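You operate a simulated robot arm through the tools that you are given. There is no shell and no other tool. Be economical: measure what you need, move in short steps, check, and stop when the job is done.

Carry out the task below with a simulated robot arm. There is one attempt and no reset: what you move stays moved.

Task
Print the loaded board, move it to OUT and lower the frame.
Fine: one stroke, with the frame latched; latch left free at the end; the lamp and the other boards stay.

The check looks at the end state, three seconds after you hand in, the way a careful person would. Anything else that was tipped, shoved, dropped, spilled or broken makes it a failure.

Robot
A 6-joint arm with a two-finger parallel gripper, fixed in place. Base frame: the origin is at the foot of the arm, x ahead of it, y to its left, z up. Units: mm, degrees, N and s.
With the tool pointing down near the work surface it reaches from about 360 to 820 mm from the base axis. Its first joint turns from -166.0 to 166.0 degrees. Payload 3.91 kg.
The TCP is the grasp point between the finger pads, 30 mm short of the fingertips. In the tool frame z runs along the fingers and y along their closing line. Largest opening 110 mm; finger width 20, thickness 10; the body of the gripper, 48 by 112 mm, starts 55 mm behind the TCP.
Orientation is told as [roll, pitch, yaw] about the base's x, y, z axes, in that order, counted from this pose: with the fingers straight down and closing along the base's y, the tool's x points along the base's -x, its y along +y and its z along -z.

Tools
- The arm moves only by the tool apply_moves. Its argument "targets" is text: rows parted by semicolons, each of 7 numbers parted by spaces: the shift along the tool's x, y, z in mm, then the turn, a rotation vector about the tool's x, y, z in degrees, then the closure, from 0 (fully open) to 1 (shut). In form: dx dy dz wx wy wz grip; .... A call has 1 to 8 rows; each row is the pose to reach, as a shift and turn from the pose commanded when the call began, along the tool's axes at that moment. A row lasts 0.2 s, in which the tool goes at most 50 mm and 8.6 degrees; a call with a longer step from one row to the next is refused whole, and so is a gripper value outside its range. Where a pose cannot be reached the arm comes as near as it can. A force on the tool above 50 N (or 10 N above the force at the start of the call, whichever is more), or a blocked arm, ends the call early, and 0.2 s more pass. The fingers move at their own pace (about 45 mm/s each) and stop on an object; they squeeze with about 43 N. The grip force told is the motor's: it shows also when the fingers shut on nothing. Time passes only in rows, and 0.2 s behind the last, so rows that repeat a pose let the fingers close. The reply holds the time, the measured pose of the TCP, the force on the tool along the base axes, the opening and the grip force, in the units named above and with some noise, with the torque about the TCP (base axes, N m) and any sound that the robot's microphone picked up.
- Cameras (640 x 400 px; columns grow to the right, rows downward): "scene" is fixed at [400.5, 498.6, 1685.7]; the picture's right is [-0.08, 1.00, 0.00], its down [0.99, 0.08, -0.14] and it looks along [-0.13, -0.01, -0.99] (base axes); focal length 250 px, centre (320, 200). "wrist" rides on the gripper at [77, 7, -114] in the tool frame; the picture's right is [-0.09, 1.00, 0.00], its down [-0.80, -0.07, -0.59] and it looks along [-0.59, -0.05, 0.80] (tool axes); focal length 270 px, centre (320, 200). There is no depth. A picture from a camera that has moved, and an enlarged one, comes with that camera's place and axes in the base frame and with its lens.
- capture(camera): a new picture of that camera. No time passes.
- slide_trunk(by): slides the trunk up (or, below 0, down) by that many mm; the arm rides with it, the base frame stays. It gives what a move gives, with no picture.
- enlarge(camera, box): a new picture of the part [left, top, right, bottom] of that camera's present view, enlarged. No time passes.
- finish_job(): hands the job in; it is judged then, once.

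Go step by step. Nothing tells you positions but the pictures and the camera data: compare them with the known pose of the tool, close in by small moves and look again before you grip or let go. The budget is 120 turns and 76 pictures, counting those below and the enlarged ones. Unless the task says otherwise, let go and move clear before handing in, and close with one line.

The tools are called after "Call:" by a JSON object that holds its "op" and its "data". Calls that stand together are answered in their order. apply_moves: Moves the arm, as the interface text tells. Its arguments: {"type":"object","properties":{"targets":{"type":"string"}},"required":["targets"]} The other tools are called the same way: slide_trunk (by) slides the trunk up or down; capture (camera) takes a picture; enlarge (camera, box) takes an enlarged picture of a part of a camera's view; finish_job () hands the job in.

At the start:

```text
t: 0.0
tcp_pos: [172.4, 441.6, 1298.1]
ee_rot: [0.0, 0.0, 0.1]
contact_force: [0.2, 0.0, -0.5]
torque: [-0.03, 0.0, 0.0]
finger_gap: 110.1
finger_force: 0.0
trunk travel left (down, up): [-550.0, 60.0]
```

scene: 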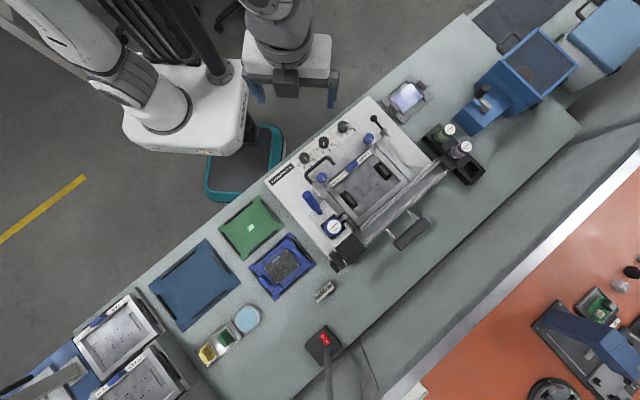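
wrist: 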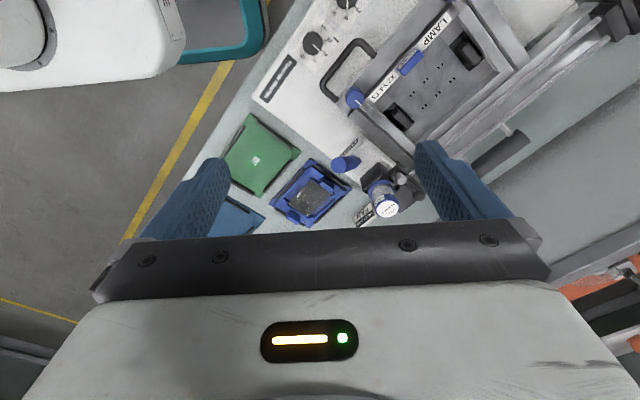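

I see a bench with a stencil printer in the middle, boards and trays to the left. I'll look closer at the printer first.

Call:
{"op": "enlarge", "data": {"camera": "scene", "box": [250, 80, 450, 280]}}

Call:
{"op": "enlarge", "data": {"camera": "scene", "box": [140, 180, 360, 380]}}

Call:
{"op": "enlarge", "data": {"camera": "wrist", "box": [220, 0, 640, 240]}}

```text
2.00 times, centred on (350, 180) of scene
camera zoom: at [400.5, 498.6, 1685.7], right [-0.08, 1.0, 0.0], down [0.99, 0.08, -0.14], along [-0.13, -0.01, -0.99], focal length 499 px, centre (260, 240)
```

zoom: 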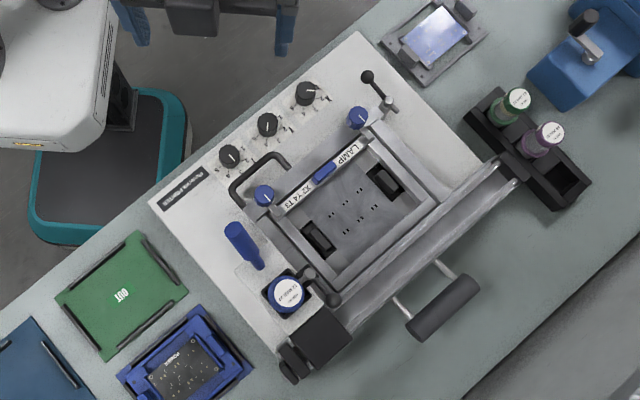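

```text
2.00 times, centred on (250, 280) of scene
camera zoom: at [400.5, 498.6, 1685.7], right [-0.08, 1.0, 0.0], down [0.99, 0.08, -0.14], along [-0.13, -0.01, -0.99], focal length 499 px, centre (460, 40)
```

zoom: 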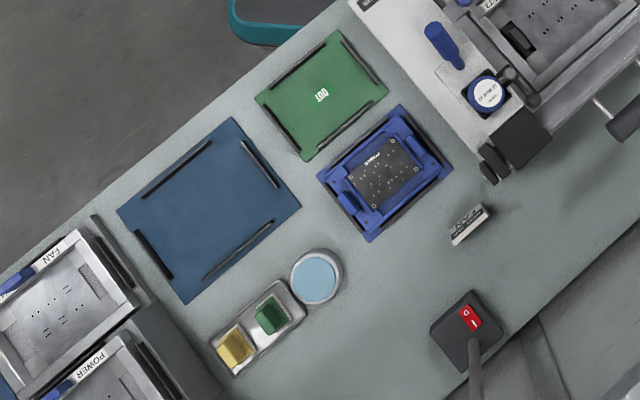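

```text
1.52 times, centred on (430, 120) of wrist
camera zoom: at [94.2, 447.3, 1412.2], right [0.09, 1.0, 0.0], down [0.8, -0.07, 0.59], along [0.59, -0.05, -0.8], focal length 412 px, centre (152, 322)
```

zoom: 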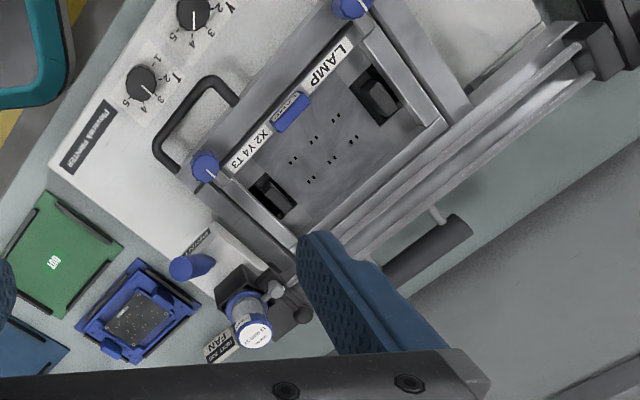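

The printer holds a stencil labelled LAMP X2 Y4 T3, and there are dials, a latch lever, a squeegee and a "next job" sign. I'll zoom in further on the details.

Call:
{"op": "enlarge", "data": {"camera": "scene", "box": [300, 110, 400, 210]}}

Call:
{"op": "enlarge", "data": {"camera": "scene", "box": [300, 180, 440, 280]}}

Call:
{"op": "enlarge", "data": {"camera": "scene", "box": [360, 60, 500, 190]}}

```text
4.00 times, centred on (350, 160) of scene
camera zoom: at [400.5, 498.6, 1685.7], right [-0.08, 1.0, 0.0], down [0.99, 0.08, -0.14], along [-0.13, -0.01, -0.99], focal length 998 px, centre (200, 360)
```

zoom: 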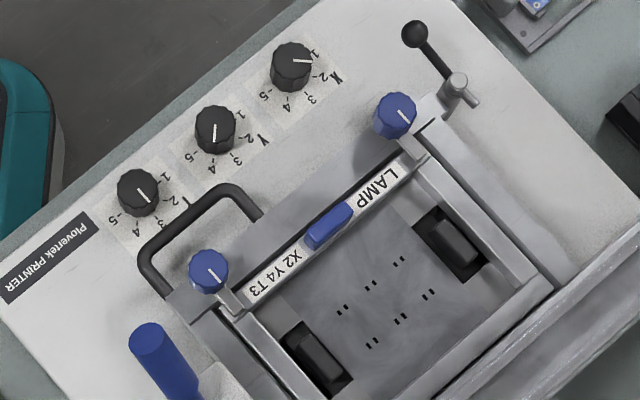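

```text
4.00 times, centred on (370, 230) of scene
camera zoom: at [400.5, 498.6, 1685.7], right [-0.08, 1.0, 0.0], down [0.99, 0.08, -0.14], along [-0.13, -0.01, -0.99], focal length 998 px, centre (120, 80)
```

zoom: 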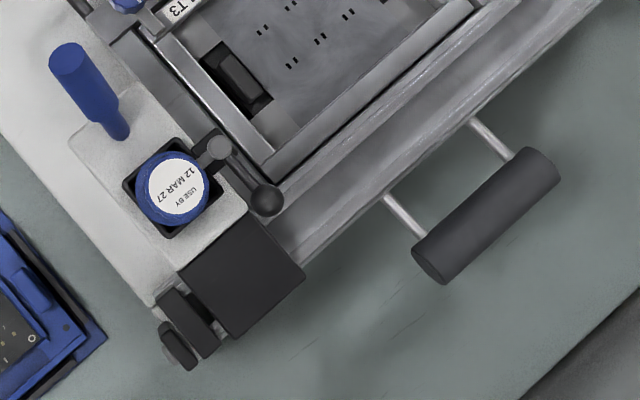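

```text
3.08 times, centred on (430, 125) of scene
camera zoom: at [400.5, 498.6, 1685.7], right [-0.08, 1.0, 0.0], down [0.99, 0.08, -0.14], along [-0.13, -0.01, -0.99], focal length 768 px, centre (-18, 431)
```

zoom: 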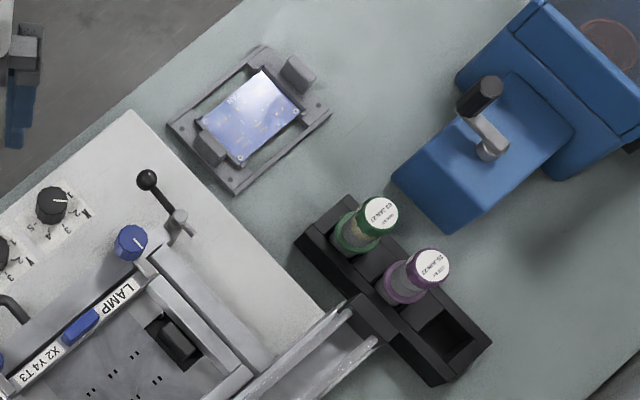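

The jar lid triangulates to about (383, 533, 1057), and the bench is roughly at 950. I'll move the wrist camera closer to inspect the printer.

Call:
{"op": "apply_moves", "data": {"targets": "0 30 30 0 0 0 0; 0 60 60 0 0 0 0; 0 90 80 0 0 0 0; 0 120 100 0 0 0 0; 0 120 100 0 0 0 0"}}

Call:
{"op": "capture", "data": {"camera": "wrist"}}

```text
t: 1.2
tcp_pos: [172.5, 560.5, 1196.1]
ee_rot: [0.0, 0.0, 0.0]
contact_force: [-0.4, 0.3, -0.7]
torque: [0.01, 0.01, 0.0]
finger_gap: 110.0
finger_force: 0.1
trunk travel left (down, up): [-550.0, 60.0]
```

```text
67 pictures are left
camera wrist: at [94.5, 566.8, 1310.9], right [0.09, 1.0, 0.0], down [0.8, -0.07, 0.59], along [0.59, -0.05, -0.8], focal length 270 px, centre (320, 200)
```

wrist: 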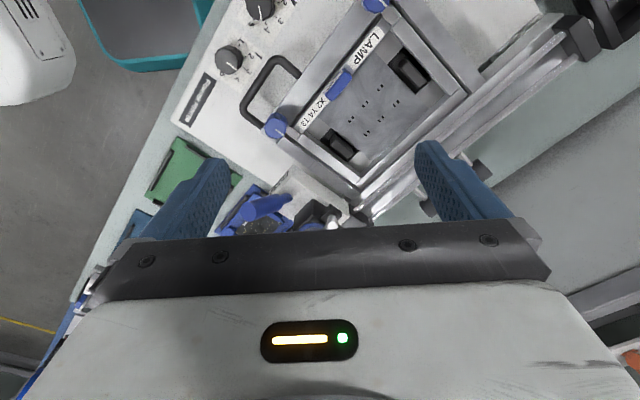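

I'll turn the tool to face the printer squarely and back off a little.

Call:
{"op": "apply_moves", "data": {"targets": "8 -13 0 0 0 -7.2 0; 16 -26 0 0 0 -14.4 0; 24 -39 0 0 0 -21.6 0; 32 -52 0 0 0 -28.8 0; 42 -65 0 0 0 -36 0; 42 -65 0 0 0 -36 0"}}

Call:
{"op": "capture", "data": {"camera": "wrist"}}

Call:
{"op": "enlarge", "data": {"camera": "wrist", "box": [160, 0, 480, 200]}}

```text
t: 2.6
tcp_pos: [130.2, 494.5, 1199.7]
ee_rot: [0.0, 0.0, 36.1]
contact_force: [-0.4, -0.5, 0.1]
torque: [0.02, 0.0, -0.01]
finger_gap: 109.9
finger_force: 0.1
trunk travel left (down, up): [-550.0, 60.0]
```

```text
66 pictures are left
camera wrist: at [63.1, 454.7, 1312.5], right [-0.52, 0.86, 0.0], down [0.69, 0.41, 0.59], along [0.51, 0.31, -0.8], focal length 270 px, centre (320, 200)
```

wrist: 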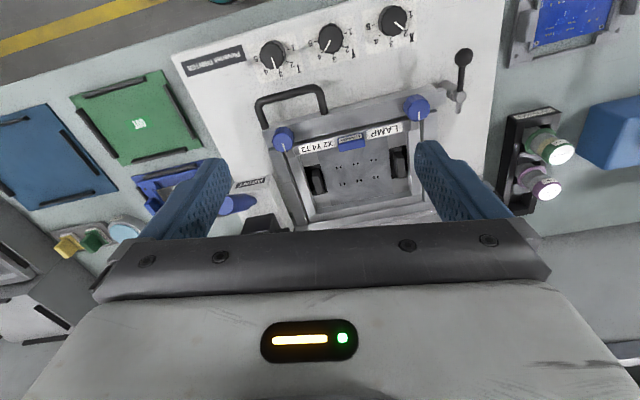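

```text
2.00 times, centred on (320, 100) of wrist
camera zoom: at [63.1, 454.7, 1312.5], right [-0.52, 0.86, 0.0], down [0.69, 0.41, 0.59], along [0.51, 0.31, -0.8], focal length 541 px, centre (320, 400)
```

zoom: 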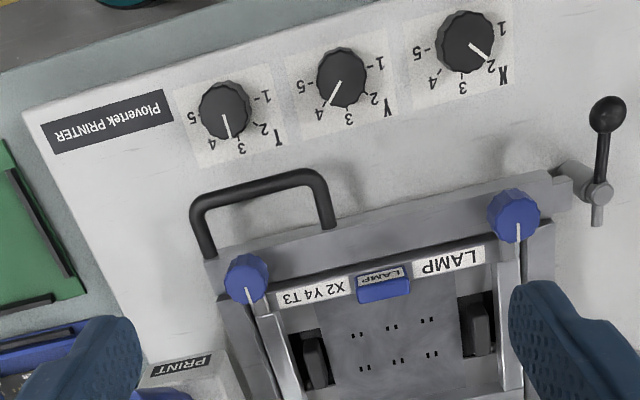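

Dials X2, Y4 and T3 match the stencil label. I now need to see the PRINT handle, the jar area and the squeegee side.

Call:
{"op": "apply_moves", "data": {"targets": "-35 -17 0 0 0 0 0; -70 -34 0 0 0 0 0; -105 -51 0 0 0 0 0; -140 -68 0 0 0 0 0; -175 -85 0 0 0 0 0; -210 -102 0 0 0 0 0; -248 -121 0 0 0 0 0; -248 -121 0 0 0 0 0"}}

Call:
{"op": "capture", "data": {"camera": "wrist"}}

Call:
{"op": "enlarge", "data": {"camera": "wrist", "box": [200, 0, 440, 200]}}

```text
t: 4.4
tcp_pos: [402.1, 541.9, 1200.5]
ee_rot: [0.0, 0.0, 36.0]
contact_force: [-0.1, 0.4, -0.1]
torque: [0.01, -0.01, -0.02]
finger_gap: 110.1
finger_force: 0.1
trunk travel left (down, up): [-550.0, 60.0]
```

```text
64 pictures are left
camera wrist: at [334.1, 502.4, 1314.3], right [-0.51, 0.86, 0.0], down [0.69, 0.41, 0.59], along [0.51, 0.31, -0.8], focal length 270 px, centre (320, 200)
```

wrist: 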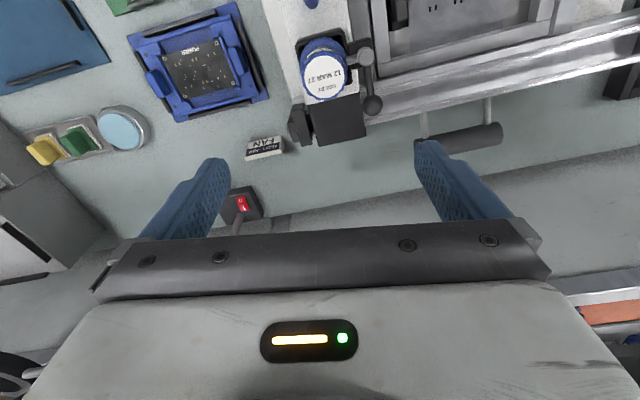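

```text
2.00 times, centred on (320, 100) of wrist
camera zoom: at [334.1, 502.4, 1314.3], right [-0.51, 0.86, 0.0], down [0.69, 0.41, 0.59], along [0.51, 0.31, -0.8], focal length 541 px, centre (320, 400)
```

zoom: 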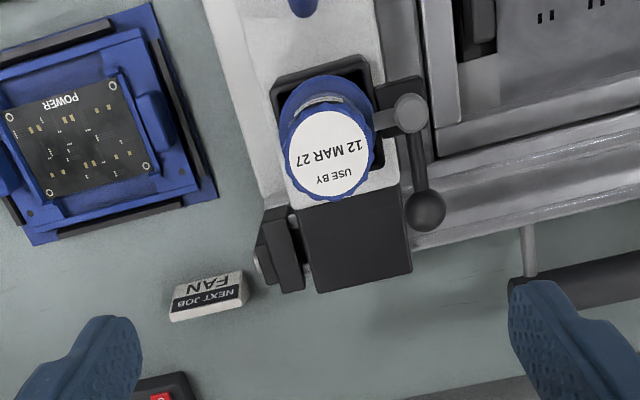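

The blue handle by the PRINT label leans toward the robot. I'll look at it from closer to overhead.

Call:
{"op": "apply_moves", "data": {"targets": "35 -10 0 0 0 0 0; 65 -18 0 0 0 0 0; 65 -18 0 0 0 0 0"}}

Call:
{"op": "enlarge", "data": {"camera": "wrist", "box": [200, 0, 440, 200]}}

```text
t: 5.2
tcp_pos: [358.9, 490.9, 1197.4]
ee_rot: [0.0, -0.1, 36.0]
contact_force: [0.2, -0.4, -0.1]
torque: [-0.02, 0.02, -0.02]
finger_gap: 109.8
finger_force: 0.1
trunk travel left (down, up): [-550.0, 60.0]
```

```text
2.00 times, centred on (320, 100) of wrist
camera zoom: at [292.2, 450.9, 1312.4], right [-0.51, 0.86, 0.0], down [0.69, 0.41, 0.59], along [0.51, 0.31, -0.8], focal length 541 px, centre (320, 400)
```

zoom: 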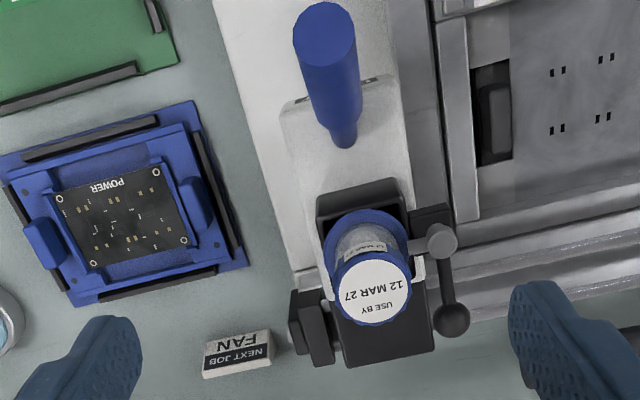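

The blue lever is a tilting PRINT lever, and the jar is clamped in its dispenser. Next I'll look at the latch lever at the front right.

Call:
{"op": "apply_moves", "data": {"targets": "13 40 0 0 0 0 0; 26 80 0 0 0 0 0; 39 120 0 0 0 0 0; 52 160 0 0 0 0 0; 65 200 0 0 0 0 0; 78 240 0 0 0 0 0; 92 280 0 0 0 0 0; 92 280 0 0 0 0 0"}}

Call:
{"op": "enlarge", "data": {"camera": "wrist", "box": [160, 0, 480, 200]}}

```text
t: 7.0
tcp_pos: [119.1, 663.5, 1197.1]
ee_rot: [0.1, 0.0, 36.0]
contact_force: [-0.3, 0.0, -0.9]
torque: [0.0, 0.01, 0.0]
finger_gap: 110.0
finger_force: 0.1
trunk travel left (down, up): [-550.0, 60.0]
```

```text
2.00 times, centred on (320, 100) of wrist
camera zoom: at [52.1, 624.1, 1311.4], right [-0.51, 0.86, 0.0], down [0.69, 0.41, 0.59], along [0.51, 0.31, -0.8], focal length 541 px, centre (320, 400)
```

zoom: 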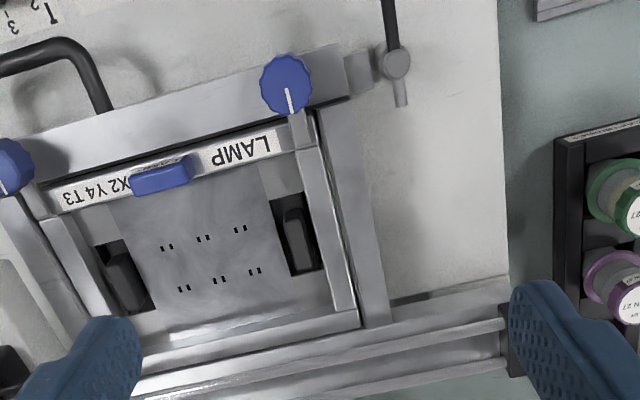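

The latch seems to be a swivelling bar, with its stub currently not over the frame tab. I'll get a clearer view.

Call:
{"op": "apply_moves", "data": {"targets": "25 15 20 0 0 0 0; 50 30 40 0 0 0 0; 70 30 40 0 0 0 0; 70 30 40 0 0 0 0"}}

Call:
{"op": "enlarge", "data": {"camera": "wrist", "box": [240, 0, 400, 120]}}

```text
t: 8.0
tcp_pos: [45.9, 646.0, 1158.9]
ee_rot: [0.0, 0.0, 36.1]
contact_force: [0.3, 0.4, -0.8]
torque: [-0.02, -0.03, 0.02]
finger_gap: 110.0
finger_force: 0.1
trunk travel left (down, up): [-550.0, 60.0]
```

```text
3.33 times, centred on (320, 60) of wrist
camera zoom: at [-22.1, 605.6, 1272.3], right [-0.51, 0.86, 0.0], down [0.69, 0.41, 0.59], along [0.51, 0.31, -0.8], focal length 901 px, centre (320, 667)
```

zoom: 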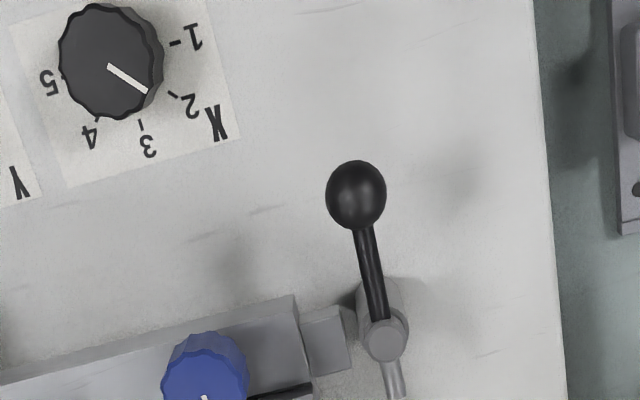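

The ball triangulates to (18, 646, 919) and the latch pivot to (55, 682, 913), with the bench near 800. I'll lower the trunk for a closer look.

Call:
{"op": "slide_trunk", "data": {"by": -150}}

Call:
{"op": "capture", "data": {"camera": "wrist"}}

Call:
{"op": "enlarge", "data": {"camera": "wrist", "box": [240, 0, 400, 120]}}

Call:
{"op": "enlarge", "data": {"camera": "scene", "box": [340, 80, 440, 160]}}

```text
t: 9.8
tcp_pos: [44.3, 646.1, 1008.8]
ee_rot: [0.1, -0.1, 36.0]
contact_force: [-0.8, -1.6, 0.0]
torque: [0.0, -0.02, -0.02]
finger_gap: 109.9
finger_force: 0.0
trunk travel left (down, up): [-400.0, 210.0]
```

```text
59 pictures are left
camera wrist: at [-22.1, 605.6, 1122.7], right [-0.51, 0.86, 0.0], down [0.69, 0.41, 0.59], along [0.51, 0.31, -0.8], focal length 270 px, centre (320, 200)
```

wrist: 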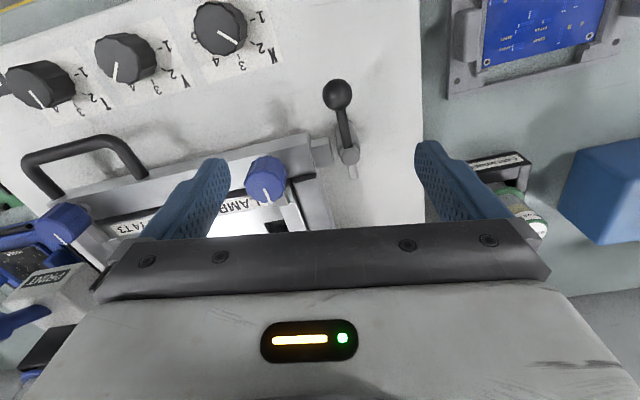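

```text
3.33 times, centred on (320, 60) of wrist
camera zoom: at [-22.1, 605.6, 1122.7], right [-0.51, 0.86, 0.0], down [0.69, 0.41, 0.59], along [0.51, 0.31, -0.8], focal length 901 px, centre (320, 667)
```

zoom: 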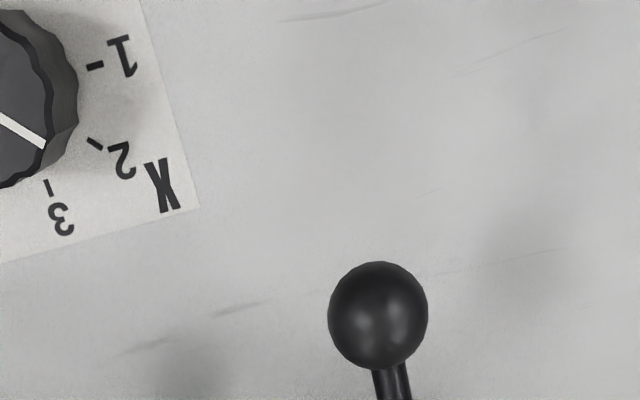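

```text
5.00 times, centred on (390, 120) of scene
camera zoom: at [400.5, 498.6, 1685.7], right [-0.08, 1.0, 0.0], down [0.99, 0.08, -0.14], along [-0.13, -0.01, -0.99], focal length 1248 px, centre (-30, 600)
```

zoom: 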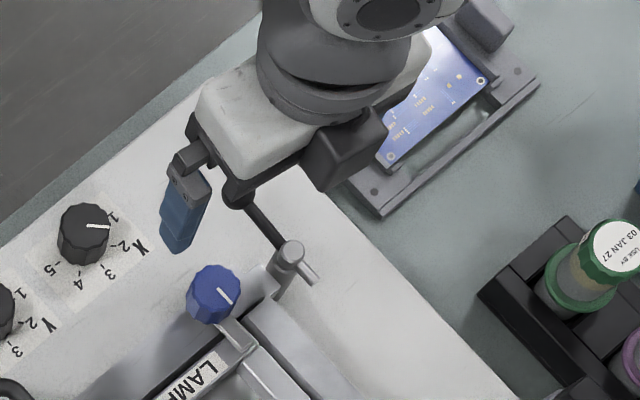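

The latch is now closer in the wrist view, so I'll zoom on it.

Call:
{"op": "enlarge", "data": {"camera": "wrist", "box": [290, 70, 410, 200]}}

```text
3.08 times, centred on (350, 135) of wrist
camera zoom: at [-22.1, 605.6, 1122.7], right [-0.51, 0.86, 0.0], down [0.69, 0.41, 0.59], along [0.51, 0.31, -0.8], focal length 832 px, centre (228, 400)
```

zoom: 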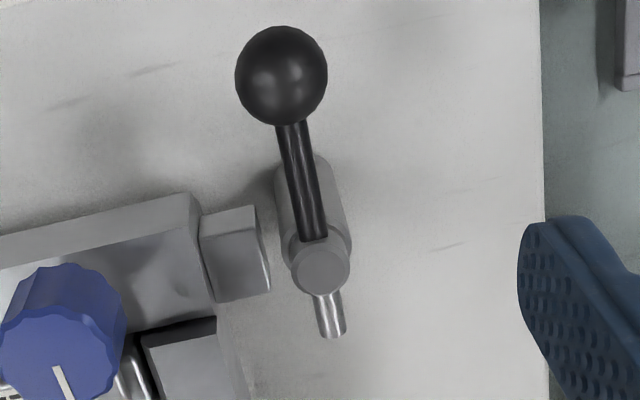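

The latch is a vertical post whose short stub must swing over the frame tab, so the ball has to turn clockwise from above. I'll cage the ball loosely, starting by positioning over it.

Call:
{"op": "apply_moves", "data": {"targets": "11 8 20 0 0 0 0.6; 21 15 40 0 0 0 0.6; 21 15 50 0 0 0 0.6; 21 15 50 0 0 0 0.6; 21 15 50 0 0 0 0.6"}}

Call:
{"op": "capture", "data": {"camera": "wrist"}}

```text
t: 10.9
tcp_pos: [19.0, 645.7, 959.0]
ee_rot: [-0.1, -0.1, 36.0]
contact_force: [-0.1, -1.0, 0.1]
torque: [-0.01, 0.0, 0.01]
finger_gap: 44.1
finger_force: 0.0
trunk travel left (down, up): [-400.0, 210.0]
```

```text
55 pictures are left
camera wrist: at [-47.6, 605.7, 1073.1], right [-0.51, 0.86, 0.0], down [0.69, 0.41, 0.59], along [0.51, 0.31, -0.8], focal length 270 px, centre (320, 200)
```

wrist: 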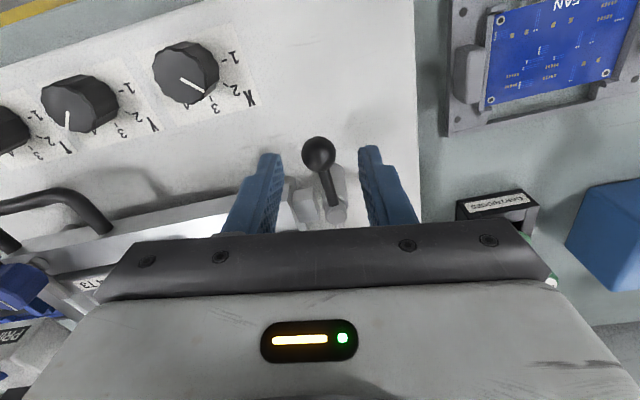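

The ball is between the fingers and the right-hand board reads FAN. Descending to ball height.

Call:
{"op": "apply_moves", "data": {"targets": "0 0 20 0 0 0 0.6; 0 0 40 0 0 0 0.65; 0 0 40 0 0 0 0.65"}}

Call:
{"op": "capture", "data": {"camera": "wrist"}}

```text
t: 11.8
tcp_pos: [20.4, 644.5, 918.1]
ee_rot: [0.0, 0.1, 36.0]
contact_force: [-0.2, -0.1, 0.0]
torque: [0.02, -0.02, -0.02]
finger_gap: 38.4
finger_force: 0.1
trunk travel left (down, up): [-400.0, 210.0]
```

```text
54 pictures are left
camera wrist: at [-47.6, 604.9, 1032.1], right [-0.51, 0.86, 0.0], down [0.69, 0.41, 0.59], along [0.51, 0.31, -0.8], focal length 270 px, centre (320, 200)
```

wrist: 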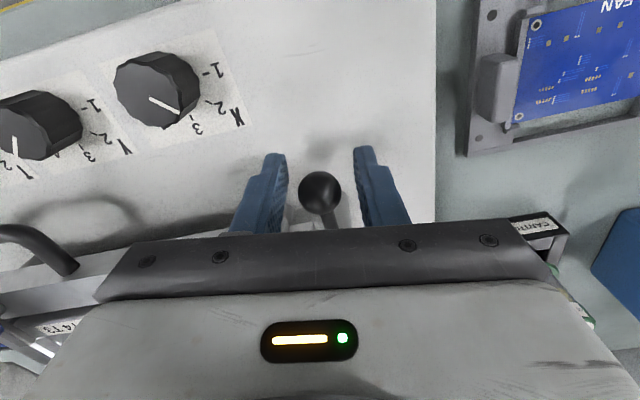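

I'll swing the caged ball clockwise about the pivot for the first part of the arc.

Call:
{"op": "apply_moves", "data": {"targets": "0.5 7.2 0 0 0 8 0.65; 0 14.4 0 0 0 16 0.65; -1.5 21.5 0 0 0 24 0.65; -4 28.3 0 0 0 32 0.65; -7.4 34.8 0 0 0 40 0.65; -11.7 40.6 0 0 0 48 0.65; -11.7 40.6 0 0 0 48 0.65"}}

Call:
{"op": "capture", "data": {"camera": "wrist"}}

```text
t: 13.3
tcp_pos: [4.9, 685.4, 919.5]
ee_rot: [0.0, 0.2, -12.1]
contact_force: [0.2, 0.2, 0.9]
torque: [-0.01, 0.04, -0.01]
finger_gap: 38.3
finger_force: 0.0
trunk travel left (down, up): [-400.0, 210.0]
```

```text
53 pictures are left
camera wrist: at [-70.0, 708.3, 1032.8], right [0.29, 0.96, 0.0], down [0.77, -0.24, 0.59], along [0.57, -0.18, -0.8], focal length 270 px, centre (320, 200)
```

wrist: 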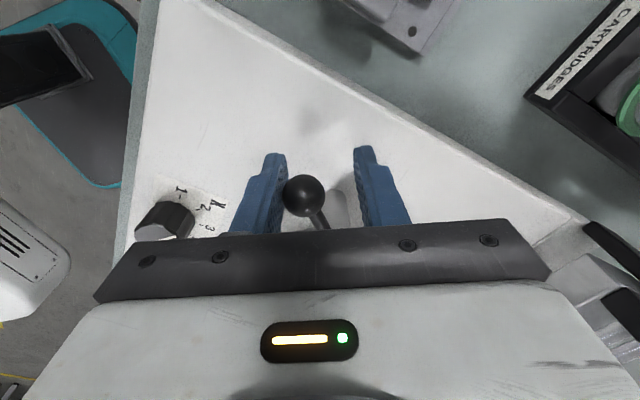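

The latch turns freely. Continuing the same arc toward 90° or a stop.

Call:
{"op": "apply_moves", "data": {"targets": "0.5 7.2 0 0 0 8 0.65; 0 14.4 0 0 0 16 0.65; -1.5 21.5 0 0 0 24 0.65; -4 28.3 0 0 0 32 0.65; -7.4 34.8 0 0 0 40 0.65; -11.7 40.6 0 0 0 48 0.65; -11.7 40.6 0 0 0 48 0.65"}}

Call:
{"op": "capture", "data": {"camera": "wrist"}}

Call:
{"op": "enlarge", "data": {"camera": "scene", "box": [340, 80, 440, 160]}}

```text
t: 14.9
tcp_pos: [25.9, 724.4, 919.7]
ee_rot: [0.0, 0.0, -60.1]
contact_force: [-0.1, -0.3, -0.2]
torque: [-0.05, -0.02, 0.02]
finger_gap: 38.9
finger_force: 0.2
trunk travel left (down, up): [-400.0, 210.0]
```

```text
52 pictures are left
camera wrist: at [-8.3, 792.8, 1032.8], right [0.91, 0.42, 0.0], down [0.34, -0.73, 0.59], along [0.25, -0.54, -0.8], focal length 270 px, centre (320, 200)
```

wrist: 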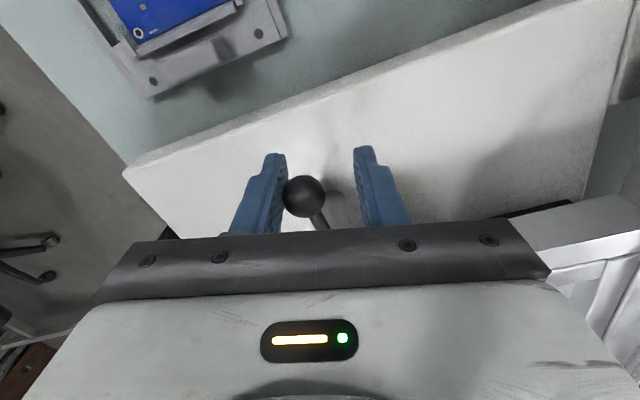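

```text
5.00 times, centred on (390, 120) of scene
camera zoom: at [400.5, 498.6, 1685.7], right [-0.08, 1.0, 0.0], down [0.99, 0.08, -0.14], along [-0.13, -0.01, -0.99], focal length 1248 px, centre (-30, 600)
```

zoom: 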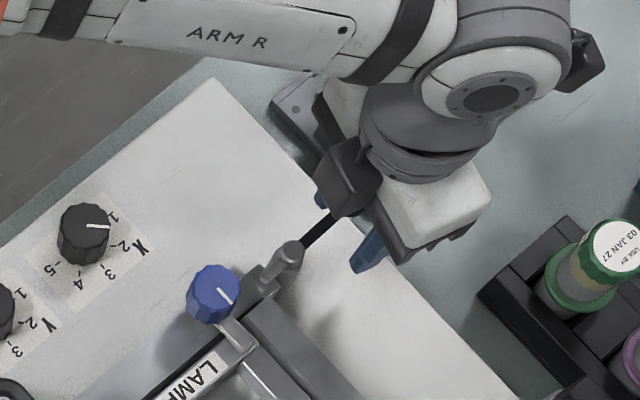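

The stub now lies over the frame tab. I'll nudge a few degrees more to seat it fully, then check.

Call:
{"op": "apply_moves", "data": {"targets": "0.5 4 0 0 0 4 0.65; 0.5 7.2 0 0 0 8 0.65; 0.5 7.2 0 0 0 8 0.65"}}

Call:
{"op": "apply_moves", "data": {"targets": "0 0 -40 0 0 0 0.6; 0 0 -80 0 0 0 0.5; 0 0 -110 0 0 0 0.5"}}

Call:
{"op": "enlarge", "data": {"camera": "wrist", "box": [240, 60, 400, 200]}}

```text
t: 15.8
tcp_pos: [28.4, 725.6, 919.6]
ee_rot: [0.0, 0.0, -68.0]
contact_force: [-8.5, -7.8, -1.3]
torque: [-0.04, -0.07, 0.08]
finger_gap: 44.0
finger_force: 6.1
trunk travel left (down, up): [-400.0, 210.0]
```

```text
t: 16.6
tcp_pos: [28.7, 727.4, 1028.4]
ee_rot: [0.0, -0.1, -67.9]
contact_force: [0.4, 0.5, 0.1]
torque: [-0.02, 0.0, 0.0]
finger_gap: 55.4
finger_force: 0.0
trunk travel left (down, up): [-400.0, 210.0]
```

```text
2.86 times, centred on (320, 130) of wrist
camera zoom: at [6.1, 800.9, 1142.4], right [0.96, 0.29, 0.0], down [0.23, -0.77, 0.6], along [0.17, -0.57, -0.8], focal length 772 px, centre (320, 400)
```

zoom: 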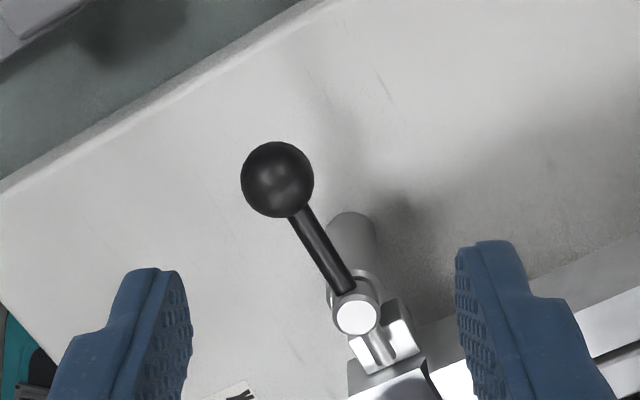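

The latch is firmly seated: I felt the stop, and the stub is in the tab. Now I'll move over to study the PRINT lever.

Call:
{"op": "apply_moves", "data": {"targets": "-20 6 -40 0 0 -7.5 0.5; -55 18 -80 0 0 -15 0.5; -85 27 -110 0 0 -22.5 0.5; -115 37 -120 0 0 -30 0.5; -145 46 -120 0 0 -37.5 0.5; -175 56 -120 0 0 -45 0.5; -205 66 -120 0 0 -52.5 0.5"}}

```text
refused: row 2 steps farther than a row can; nothing moved
```

Call:
{"op": "apply_moves", "data": {"targets": "-10 4 -40 0 0 -7.5 0.5; -35 12 -80 0 0 -15 0.5; -65 22 -110 0 0 -22.5 0.5; -100 32 -120 0 0 -30 0.5; -135 43 -120 0 0 -37.5 0.5; -170 54 -120 0 0 -45 0.5; -205 66 -120 0 0 -52.5 0.5"}}

```text
t: 18.1
tcp_pos: [167.6, 560.9, 1148.0]
ee_rot: [0.0, 0.0, -15.4]
contact_force: [0.4, 0.0, 0.4]
torque: [0.0, 0.0, -0.01]
finger_gap: 54.9
finger_force: 0.1
out of reach, approached as far as the arm can: row 1
trunk travel left (down, up): [-400.0, 210.0]
```

Continuing toward the print-lever side.

Call:
{"op": "apply_moves", "data": {"targets": "-24 -17 0 0 0 -7.3 0.5; -48 -34 0 0 0 -14.6 0.5; -72 -51 0 0 0 -22 0.5; -96 -68 0 0 0 -29.4 0.5; -120 -85 0 0 0 -36.8 0.5; -145 -102 0 0 0 -44 0.5; -170 -120 0 0 0 -51.4 0.5; -170 -120 0 0 0 -51.4 0.5"}}

Call:
{"op": "capture", "data": {"camera": "wrist"}}

```text
t: 19.9
tcp_pos: [301.4, 399.7, 1148.7]
ee_rot: [0.0, 0.0, 36.0]
contact_force: [-0.9, 0.6, 0.1]
torque: [0.04, -0.01, 0.02]
finger_gap: 54.9
finger_force: 0.0
trunk travel left (down, up): [-400.0, 210.0]
```

```text
49 pictures are left
camera wrist: at [233.5, 360.4, 1261.2], right [-0.51, 0.86, 0.0], down [0.69, 0.41, 0.59], along [0.51, 0.31, -0.8], focal length 270 px, centre (320, 200)
```

wrist: 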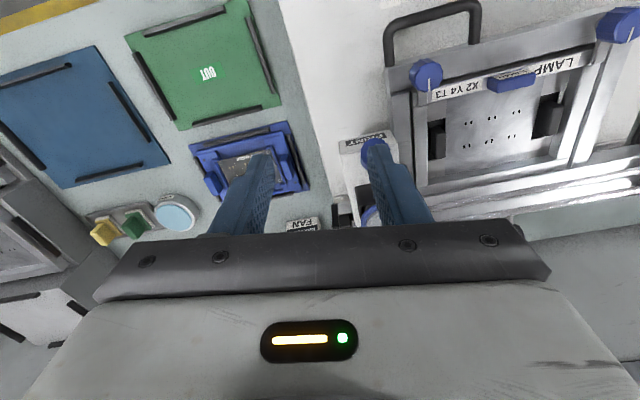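

I'll swing the view to look across the print lever from the left side.

Call:
{"op": "apply_moves", "data": {"targets": "0 -10 0 0 0 -8 0.2; -2 -20 0 0 0 -16 0; -4 -30 0 0 0 -24 0; -6 -40 0 0 0 -32 0; -6 -42 0 0 0 -40 0; -6 -42 0 0 0 -48 0; -6 -42 0 0 0 -56 0; -6 -42 0 0 0 -64 0"}}

Call:
{"op": "capture", "data": {"camera": "wrist"}}

```text
t: 21.8
tcp_pos: [329.1, 368.7, 1149.6]
ee_rot: [0.0, 0.0, 100.0]
contact_force: [0.4, 0.0, 0.1]
torque: [0.0, 0.02, 0.0]
finger_gap: 110.0
finger_force: 0.0
trunk travel left (down, up): [-400.0, 210.0]
```

```text
48 pictures are left
camera wrist: at [336.0, 292.8, 1262.7], right [-1.0, -0.09, 0.0], down [-0.07, 0.8, 0.59], along [-0.05, 0.59, -0.8], focal length 270 px, centre (320, 200)
```

wrist: 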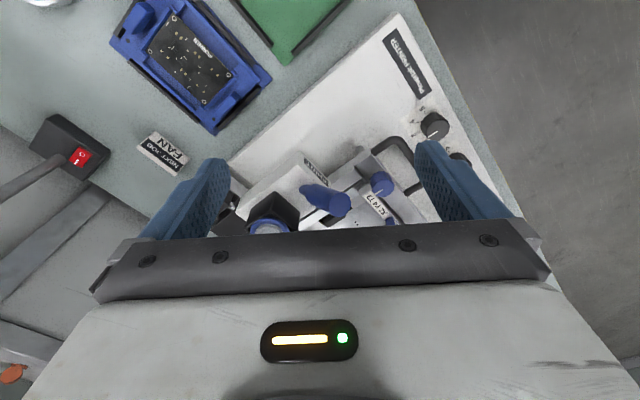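

Call:
{"op": "enlarge", "data": {"camera": "wrist", "box": [220, 130, 420, 230]}}

```text
3.20 times, centred on (320, 180) of wrist
camera zoom: at [336.0, 292.8, 1262.7], right [-1.0, -0.09, 0.0], down [-0.07, 0.8, 0.59], along [-0.05, 0.59, -0.8], focal length 865 px, centre (320, 264)
```

zoom: 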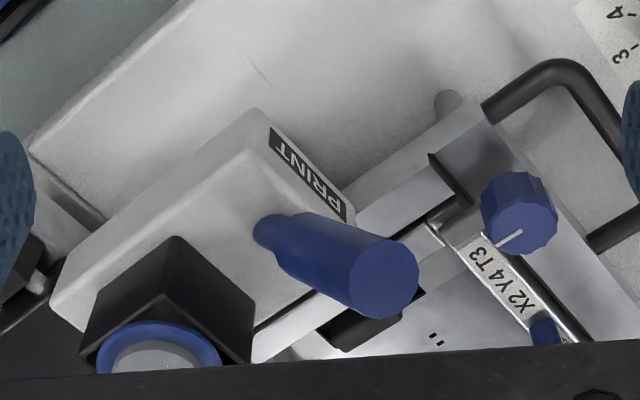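

The handle runs from a base at (341, 495, 968) to a top at (300, 460, 1045), leaning 35° toward the front. I'll place the gripper above mid-handle with the fingers closing across the printer.

Call:
{"op": "apply_moves", "data": {"targets": "-13 -1 0 0 0 8 0; -26 -1 0 0 0 16 0; -39 -2 0 0 0 24 0; -52 -3 0 0 0 32 0; -66 -3 0 0 0 40 0.1; -80 -4 0 0 0 48 0.2; -93 -5 0 0 0 56 0.3; -106 -5.5 0 0 0 64 0.4"}}

Call:
{"op": "capture", "data": {"camera": "wrist"}}

```text
t: 23.6
tcp_pos: [316.6, 475.8, 1150.1]
ee_rot: [0.1, 0.0, 35.9]
contact_force: [-0.5, 0.5, -0.1]
torque: [0.02, -0.01, 0.01]
finger_gap: 65.9
finger_force: 0.0
trunk travel left (down, up): [-400.0, 210.0]
```

```text
46 pictures are left
camera wrist: at [249.2, 436.3, 1263.1], right [-0.51, 0.86, 0.0], down [0.69, 0.41, 0.59], along [0.51, 0.3, -0.8], focal length 270 px, centre (320, 200)
```

wrist: 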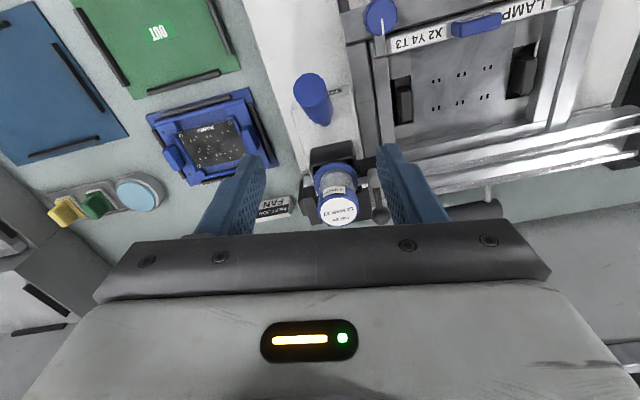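

Handle estimates confirmed. Descending to grip near its upper part.

Call:
{"op": "apply_moves", "data": {"targets": "9 -2 30 0 0 0 0.5; 9 -2 70 0 0 0 0.5; 9 -2 100 0 0 0 0.5; 9 -2 122 0 0 0 0.5; 9 -2 122 0 0 0 0.5"}}

Call:
{"op": "capture", "data": {"camera": "wrist"}}

```text
t: 24.8
tcp_pos: [309.5, 468.2, 1025.4]
ee_rot: [0.0, 0.0, 35.9]
contact_force: [-0.3, 0.0, -0.7]
torque: [0.0, 0.0, -0.02]
finger_gap: 55.2
finger_force: 0.1
trunk travel left (down, up): [-400.0, 210.0]
```

```text
45 pictures are left
camera wrist: at [242.5, 429.0, 1139.8], right [-0.51, 0.86, 0.0], down [0.69, 0.41, 0.59], along [0.51, 0.3, -0.8], focal length 270 px, centre (320, 200)
```

wrist: 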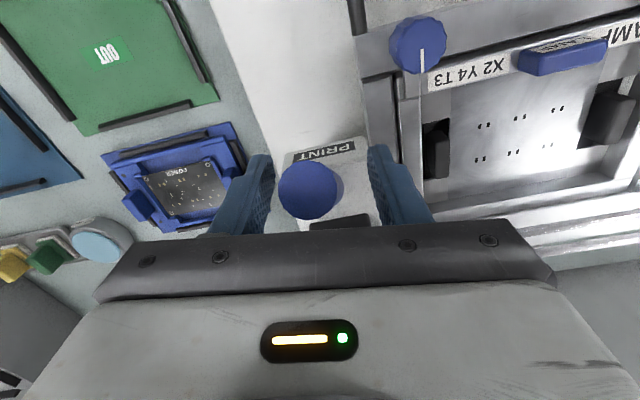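

The handle is slightly left of centre, so I'll shift and close.

Call:
{"op": "apply_moves", "data": {"targets": "0 -4 0 0 0 0 0.5; 0 -4 0 0 0 0 0.8; 0 -4 0 0 0 0 0.9; 0 -4 0 0 0 0 0.9; 0 -4 0 0 0 0 0.9"}}

```text
t: 25.9
tcp_pos: [310.8, 465.9, 1025.7]
ee_rot: [0.1, 0.0, 36.0]
contact_force: [-5.9, 9.1, -3.1]
torque: [1.72, 0.92, 0.88]
finger_gap: 29.0
finger_force: 44.4
trunk travel left (down, up): [-400.0, 210.0]
```

Gripped (29 mm handle). I'll relieve the side load and test a small rearward push along the arc.

Call:
{"op": "apply_moves", "data": {"targets": "0 2 0 0 0 0 0.9; -4 2 -2 0 0 0 0.9; -8 2 -5 0 0 0 0.9; -8 2 -5 0 0 0 0.9"}}

```text
t: 26.9
tcp_pos: [311.9, 466.9, 1028.5]
ee_rot: [-0.3, 1.1, 36.2]
contact_force: [-12.6, -6.1, -1.2]
torque: [1.71, 1.5, 1.21]
finger_gap: 29.3
finger_force: 44.8
trunk travel left (down, up): [-400.0, 210.0]
stopped in row 4: the force on the tool passed its limit at 51 N (the readings are from after the stop); the commanded pose is now the measured one
```

Rearward is blocked, so that's the rest stop. I'll test pulling it toward the front and down.

Call:
{"op": "apply_moves", "data": {"targets": "3 0 2 0 0 0 0.9; 6 0 4 0 0 0 0.9; 9 0 7 0 0 0 0.9; 9 0 7 0 0 0 0.9"}}

```text
t: 27.8
tcp_pos: [310.7, 467.1, 1025.9]
ee_rot: [0.1, -0.2, 36.2]
contact_force: [9.7, 6.8, 7.1]
torque: [0.11, 2.02, 1.43]
finger_gap: 29.2
finger_force: 45.5
trunk travel left (down, up): [-400.0, 210.0]
stopped in row 4: the force on the tool passed its limit at 52 N (the readings are from after the stop); the commanded pose is now the measured one
```

Both front and back are stiff. I'll test sideways, first toward the frame.

Call:
{"op": "apply_moves", "data": {"targets": "0 3 0 0 0 0 0.9; 0 6 0 0 0 0 0.9; 0 9 0 0 0 0 0.9; 0 9 0 0 0 0 0.9"}}

```text
t: 28.8
tcp_pos: [303.6, 473.8, 1025.9]
ee_rot: [0.1, 0.0, 35.9]
contact_force: [3.7, 2.6, -0.4]
torque: [2.19, 0.39, 0.86]
finger_gap: 29.1
finger_force: 44.8
trunk travel left (down, up): [-400.0, 210.0]
```

It moves freely sideways toward the frame. Continuing in small steps and watching force for the arc's shape.

Call:
{"op": "apply_moves", "data": {"targets": "0 4 0 0 0 0 0.9; 0 8 0 0 0 0 0.9; 0 12 0 0 0 0 0.9; 0 12 0 0 0 0 0.9"}}

Call:
{"op": "capture", "data": {"camera": "wrist"}}

```text
t: 29.8
tcp_pos: [296.4, 482.2, 1024.6]
ee_rot: [-0.1, 0.1, 36.0]
contact_force: [-5.5, -6.2, -2.6]
torque: [0.87, 1.38, 1.19]
finger_gap: 28.9
finger_force: 45.1
trunk travel left (down, up): [-400.0, 210.0]
```

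```text
44 pictures are left
camera wrist: at [229.0, 442.4, 1139.8], right [-0.51, 0.86, 0.0], down [0.69, 0.41, 0.59], along [0.51, 0.31, -0.8], focal length 270 px, centre (320, 200)
```

wrist: 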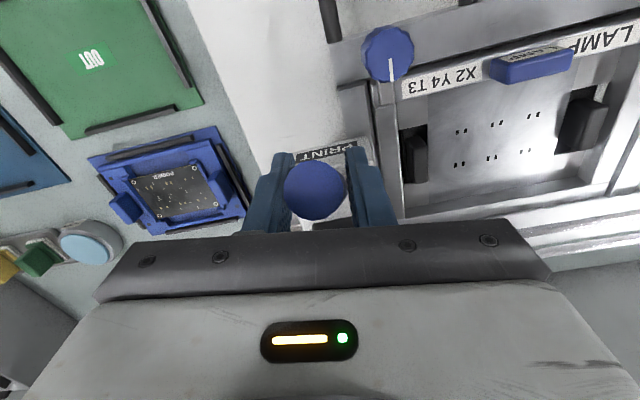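

Call:
{"op": "enlarge", "data": {"camera": "wrist", "box": [240, 120, 400, 230]}}

Call:
{"op": "enlarge", "data": {"camera": "scene", "box": [270, 160, 370, 260]}}

```text
3.64 times, centred on (320, 175) of wrist
camera zoom: at [229.0, 442.4, 1139.8], right [-0.51, 0.86, 0.0], down [0.69, 0.41, 0.59], along [0.51, 0.31, -0.8], focal length 983 px, centre (320, 291)
```

zoom: 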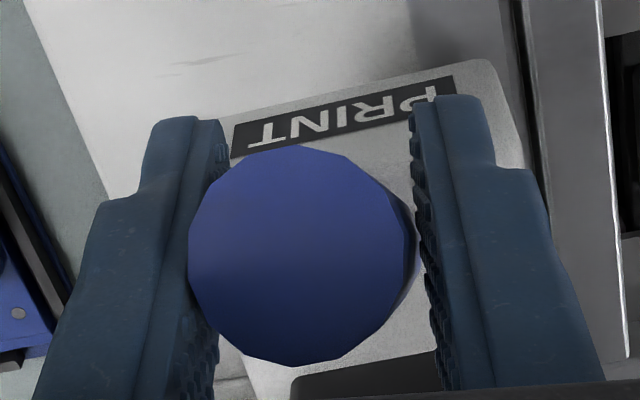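

```text
4.00 times, centred on (320, 210) of scene
camera zoom: at [400.5, 498.6, 1685.7], right [-0.08, 1.0, 0.0], down [0.99, 0.08, -0.14], along [-0.13, -0.01, -0.99], focal length 998 px, centre (320, 160)
```

zoom: 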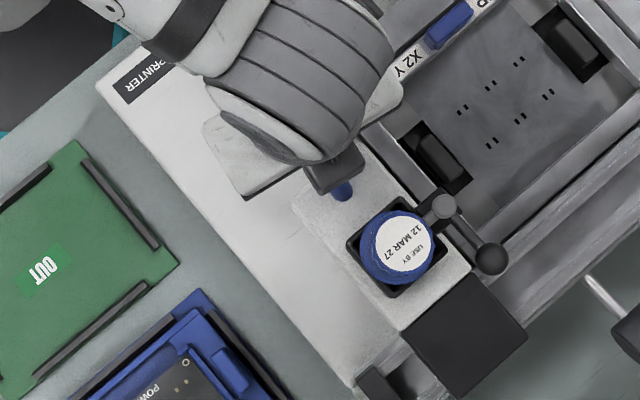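

The jar and housing moved with the handle: the whole print head is a carriage sliding on the rear rails, so the stroke is sliding it left to right. I'll continue in one steady stroke.

Call:
{"op": "apply_moves", "data": {"targets": "0 8 0 0 0 0 0.9; 0 17 0 0 0 0 0.9; 0 26 0 0 0 0 0.9; 0 35 0 0 0 0 0.9; 0 44 0 0 0 0 0.9; 0 53 0 0 0 0 0.9; 0 62 0 0 0 0 0.9; 0 71 0 0 0 0 0.9"}}

```text
t: 31.6
tcp_pos: [254.9, 539.2, 1027.4]
ee_rot: [0.0, -0.3, 36.0]
contact_force: [-12.9, -14.8, 5.8]
torque: [0.67, 0.79, 0.71]
finger_gap: 28.7
finger_force: 39.4
trunk travel left (down, up): [-400.0, 210.0]
```

A front/back load is building, so the rail is about 1.5° off my axis. Correcting while continuing.

Call:
{"op": "apply_moves", "data": {"targets": "2 9 0 0 0 0 0.9; 3 18 0 0 0 0 0.9; 3.5 27 0 0 0 0 0.9; 3.5 36 0 0 0 0 0.9; 4 45 0 0 0 0 0.9; 4 54 0 0 0 0 0.9; 4.5 63 0 0 0 0 0.9; 4.5 72 0 0 0 0 0.9"}}

```text
t: 33.4
tcp_pos: [204.3, 592.4, 1027.3]
ee_rot: [-0.1, -0.1, 36.0]
contact_force: [-29.8, -27.1, 7.4]
torque: [0.61, 1.29, 0.92]
finger_gap: 28.4
finger_force: 45.8
trunk travel left (down, up): [-400.0, 210.0]
```

The rail is more like 131°. I'll shift forward to relieve the load and follow that slope.

Call:
{"op": "apply_moves", "data": {"targets": "4 2 0 0 0 0 0.9; 6 10 0 0 0 0 0.9; 7 19 0 0 0 0 0.9; 8 28 0 0 0 0 0.9; 8.5 36 0 0 0 0 0.9; 9 44 0 0 0 0 0.9; 10 53 0 0 0 0 0.9; 10.5 61 0 0 0 0 0.9"}}

Call:
{"op": "enlarge", "data": {"camera": "scene", "box": [290, 80, 490, 280]}}

```text
t: 35.1
tcp_pos: [161.1, 638.2, 1027.9]
ee_rot: [0.1, -0.1, 35.9]
contact_force: [-24.1, -22.4, 8.7]
torque: [0.22, 1.42, 0.93]
finger_gap: 28.5
finger_force: 45.4
trunk travel left (down, up): [-400.0, 210.0]
```

```text
2.00 times, centred on (390, 180) of scene
camera zoom: at [400.5, 498.6, 1685.7], right [-0.08, 1.0, 0.0], down [0.99, 0.08, -0.14], along [-0.13, -0.01, -0.99], focal length 499 px, centre (180, 240)
```

zoom: 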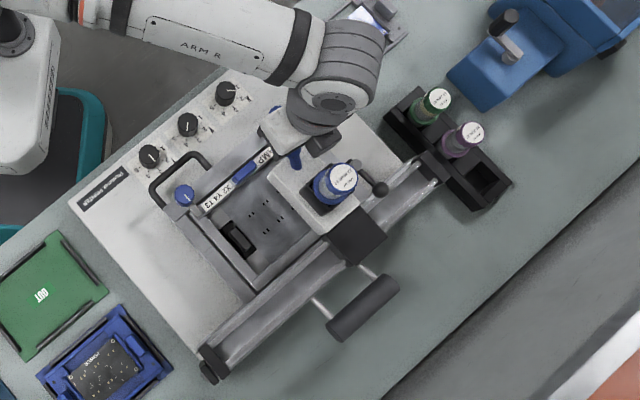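

The stroke is progressing and the printer itself hasn't shifted. Continuing to the right end.

Call:
{"op": "apply_moves", "data": {"targets": "4 2 0 0 0 0 0.9; 5 10 0 0 0 0 0.9; 6 19 0 0 0 0 0.9; 6.5 27 0 0 0 0 0.9; 7.5 35 0 0 0 0 0.9; 8 43 0 0 0 0 0.9; 9 51 0 0 0 0 0.9; 9.5 59 0 0 0 0 0.9"}}

```text
t: 37.0
tcp_pos: [119.4, 677.8, 1028.2]
ee_rot: [0.1, -0.2, 36.0]
contact_force: [-21.7, -21.2, 11.5]
torque: [0.56, 1.11, 0.78]
finger_gap: 28.1
finger_force: 44.6
trunk travel left (down, up): [-400.0, 210.0]
```

Call:
{"op": "apply_moves", "data": {"targets": "6 2 0 0 0 0 0.9; 8 10 0 0 0 0 0.9; 9 19 0 0 0 0 0.9; 10 27 0 0 0 0 0.9; 11 35 0 0 0 0 0.9; 12 43 0 0 0 0 0.9; 13 51 0 0 0 0 0.9; 14 59 0 0 0 0 0.9"}}

Call:
{"op": "enlarge", "data": {"camera": "scene", "box": [290, 80, 490, 280]}}

```text
t: 38.8
tcp_pos: [80.8, 716.7, 1026.2]
ee_rot: [-0.2, 0.3, 35.9]
contact_force: [13.8, -32.6, 1.8]
torque: [0.18, 0.66, 1.06]
finger_gap: 28.5
finger_force: 44.5
trunk travel left (down, up): [-400.0, 210.0]
```

```text
2.00 times, centred on (390, 180) of scene
camera zoom: at [400.5, 498.6, 1685.7], right [-0.08, 1.0, 0.0], down [0.99, 0.08, -0.14], along [-0.13, -0.01, -0.99], focal length 499 px, centre (180, 240)
```

zoom: 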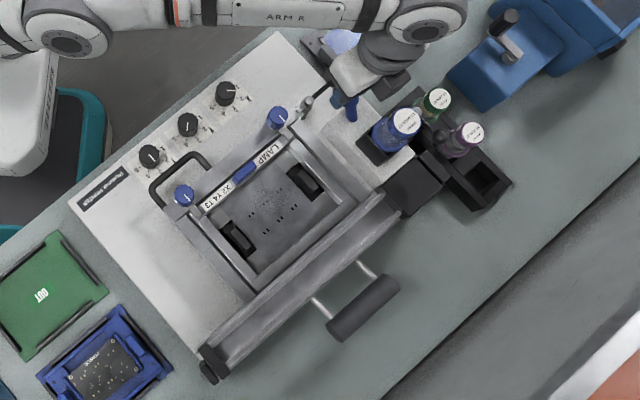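

The end stop is reached (about 35 N along the rail), and the head is parked right, clear of the frame. Releasing the handle and rising.

Call:
{"op": "apply_moves", "data": {"targets": "0 -3 0 0 0 0 0.9; 0 -4 0 0 0 0 0.7; 0 -4 0 0 0 0 0.5; 0 -4 -30 0 0 0 0.5; 0 -4 -70 0 0 0 0.5; 0 -4 -100 0 0 0 0.5"}}

Call:
{"op": "capture", "data": {"camera": "wrist"}}

Call:
{"op": "enlarge", "data": {"camera": "wrist", "box": [200, 0, 440, 200]}}

```text
t: 40.1
tcp_pos: [77.2, 688.3, 1117.9]
ee_rot: [0.2, -0.1, 35.9]
contact_force: [0.6, -0.1, -0.8]
torque: [0.02, 0.02, -0.01]
finger_gap: 55.0
finger_force: 0.1
out of reach, approached as far as the arm can: row 5, 6
trunk travel left (down, up): [-400.0, 210.0]
```

```text
39 pictures are left
camera wrist: at [10.5, 649.2, 1231.0], right [-0.51, 0.86, 0.0], down [0.69, 0.41, 0.6], along [0.51, 0.31, -0.8], focal length 270 px, centre (320, 200)
```

wrist: 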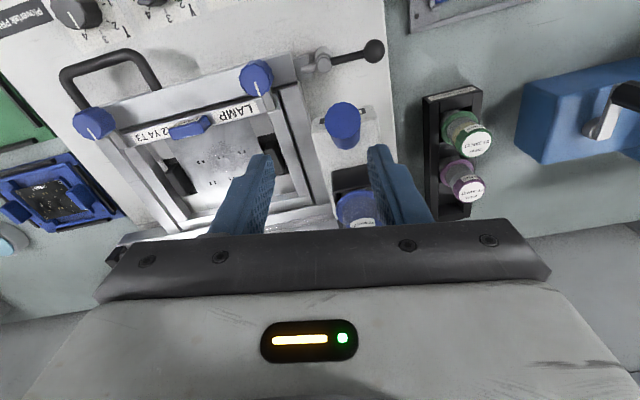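

```text
2.00 times, centred on (320, 100) of wrist
camera zoom: at [10.5, 649.2, 1231.0], right [-0.51, 0.86, 0.0], down [0.69, 0.41, 0.6], along [0.51, 0.31, -0.8], focal length 541 px, centre (320, 400)
```

zoom: 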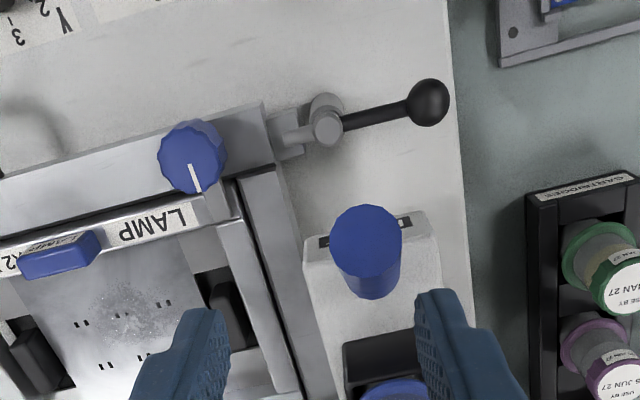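

The head is parked and paste is on the stencil. Now I'll free the latch: first raise the trunk for headroom, then reposition over the ball with the tool turned outward.

Call:
{"op": "slide_trunk", "data": {"by": 80}}

Call:
{"op": "apply_moves", "data": {"targets": "4 8 0 0 0 8.3 0.6; 8 16 0 0 0 16.6 0.6; 12 25 0 0 0 24.9 0.6; 16 34 0 0 0 33.2 0.6; 20 43 0 0 0 41.5 0.6; 24 52 0 0 0 49.8 0.6; 28 60 0 0 0 58.1 0.6; 29.5 63.3 0 0 0 66.4 0.6"}}

```text
t: 41.3
tcp_pos: [77.6, 690.2, 1196.8]
ee_rot: [0.0, 0.1, 36.0]
contact_force: [0.1, -0.4, -0.2]
torque: [-0.02, 0.01, 0.02]
finger_gap: 54.8
finger_force: 0.0
trunk travel left (down, up): [-480.0, 130.0]
```

```text
t: 43.1
tcp_pos: [17.9, 691.4, 1185.8]
ee_rot: [-0.4, -0.3, -30.7]
contact_force: [0.8, 0.0, 0.6]
torque: [-0.03, 0.01, 0.0]
finger_gap: 44.0
finger_force: 0.0
out of reach, approached as far as the arm can: row 2, 3, 4, 5, 6, 7, 8
trunk travel left (down, up): [-480.0, 130.0]
```

The arm is at its upper reach here; going lower should resolve it.

Call:
{"op": "apply_moves", "data": {"targets": "0 0 30 0 0 5 0.6; 0 0 60 0 0 10 0.6; 0 0 90 0 0 15 0.6; 0 0 110 0 0 15 0.6; 0 0 110 0 0 15 0.6"}}

Call:
{"op": "capture", "data": {"camera": "wrist"}}

```text
t: 44.3
tcp_pos: [17.4, 700.1, 1072.2]
ee_rot: [0.3, 0.3, -45.6]
contact_force: [0.5, -1.7, -9.5]
torque: [0.06, -0.02, 0.02]
finger_gap: 43.9
finger_force: 0.1
out of reach, approached as far as the arm can: row 1, 2, 3, 4
trunk travel left (down, up): [-480.0, 130.0]
```

```text
37 pictures are left
camera wrist: at [-31.8, 759.9, 1186.4], right [0.77, 0.64, 0.01], down [0.51, -0.63, 0.59], along [0.38, -0.45, -0.81], focal length 270 px, centre (320, 200)
```

wrist: 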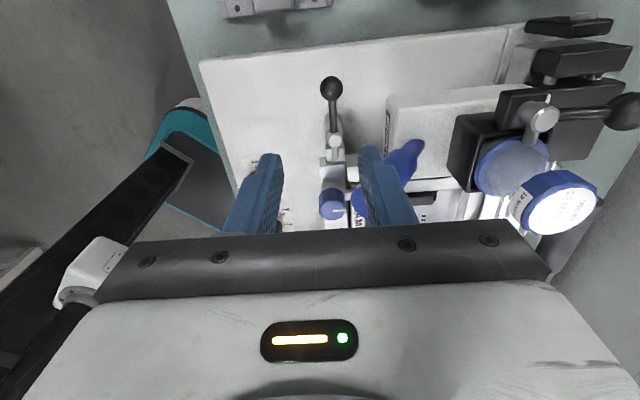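

I'll check forces and the settled pose with a small outward move.

Call:
{"op": "apply_moves", "data": {"targets": "5 0 0 0 0 0 0.6; 5 0 0 0 0 0 0.6"}}

```text
t: 44.9
tcp_pos: [14.3, 696.1, 1074.1]
ee_rot: [0.1, 0.1, -45.3]
contact_force: [0.1, -1.0, 0.7]
torque: [0.0, -0.01, 0.01]
finger_gap: 43.9
finger_force: 0.1
trunk travel left (down, up): [-480.0, 130.0]
```

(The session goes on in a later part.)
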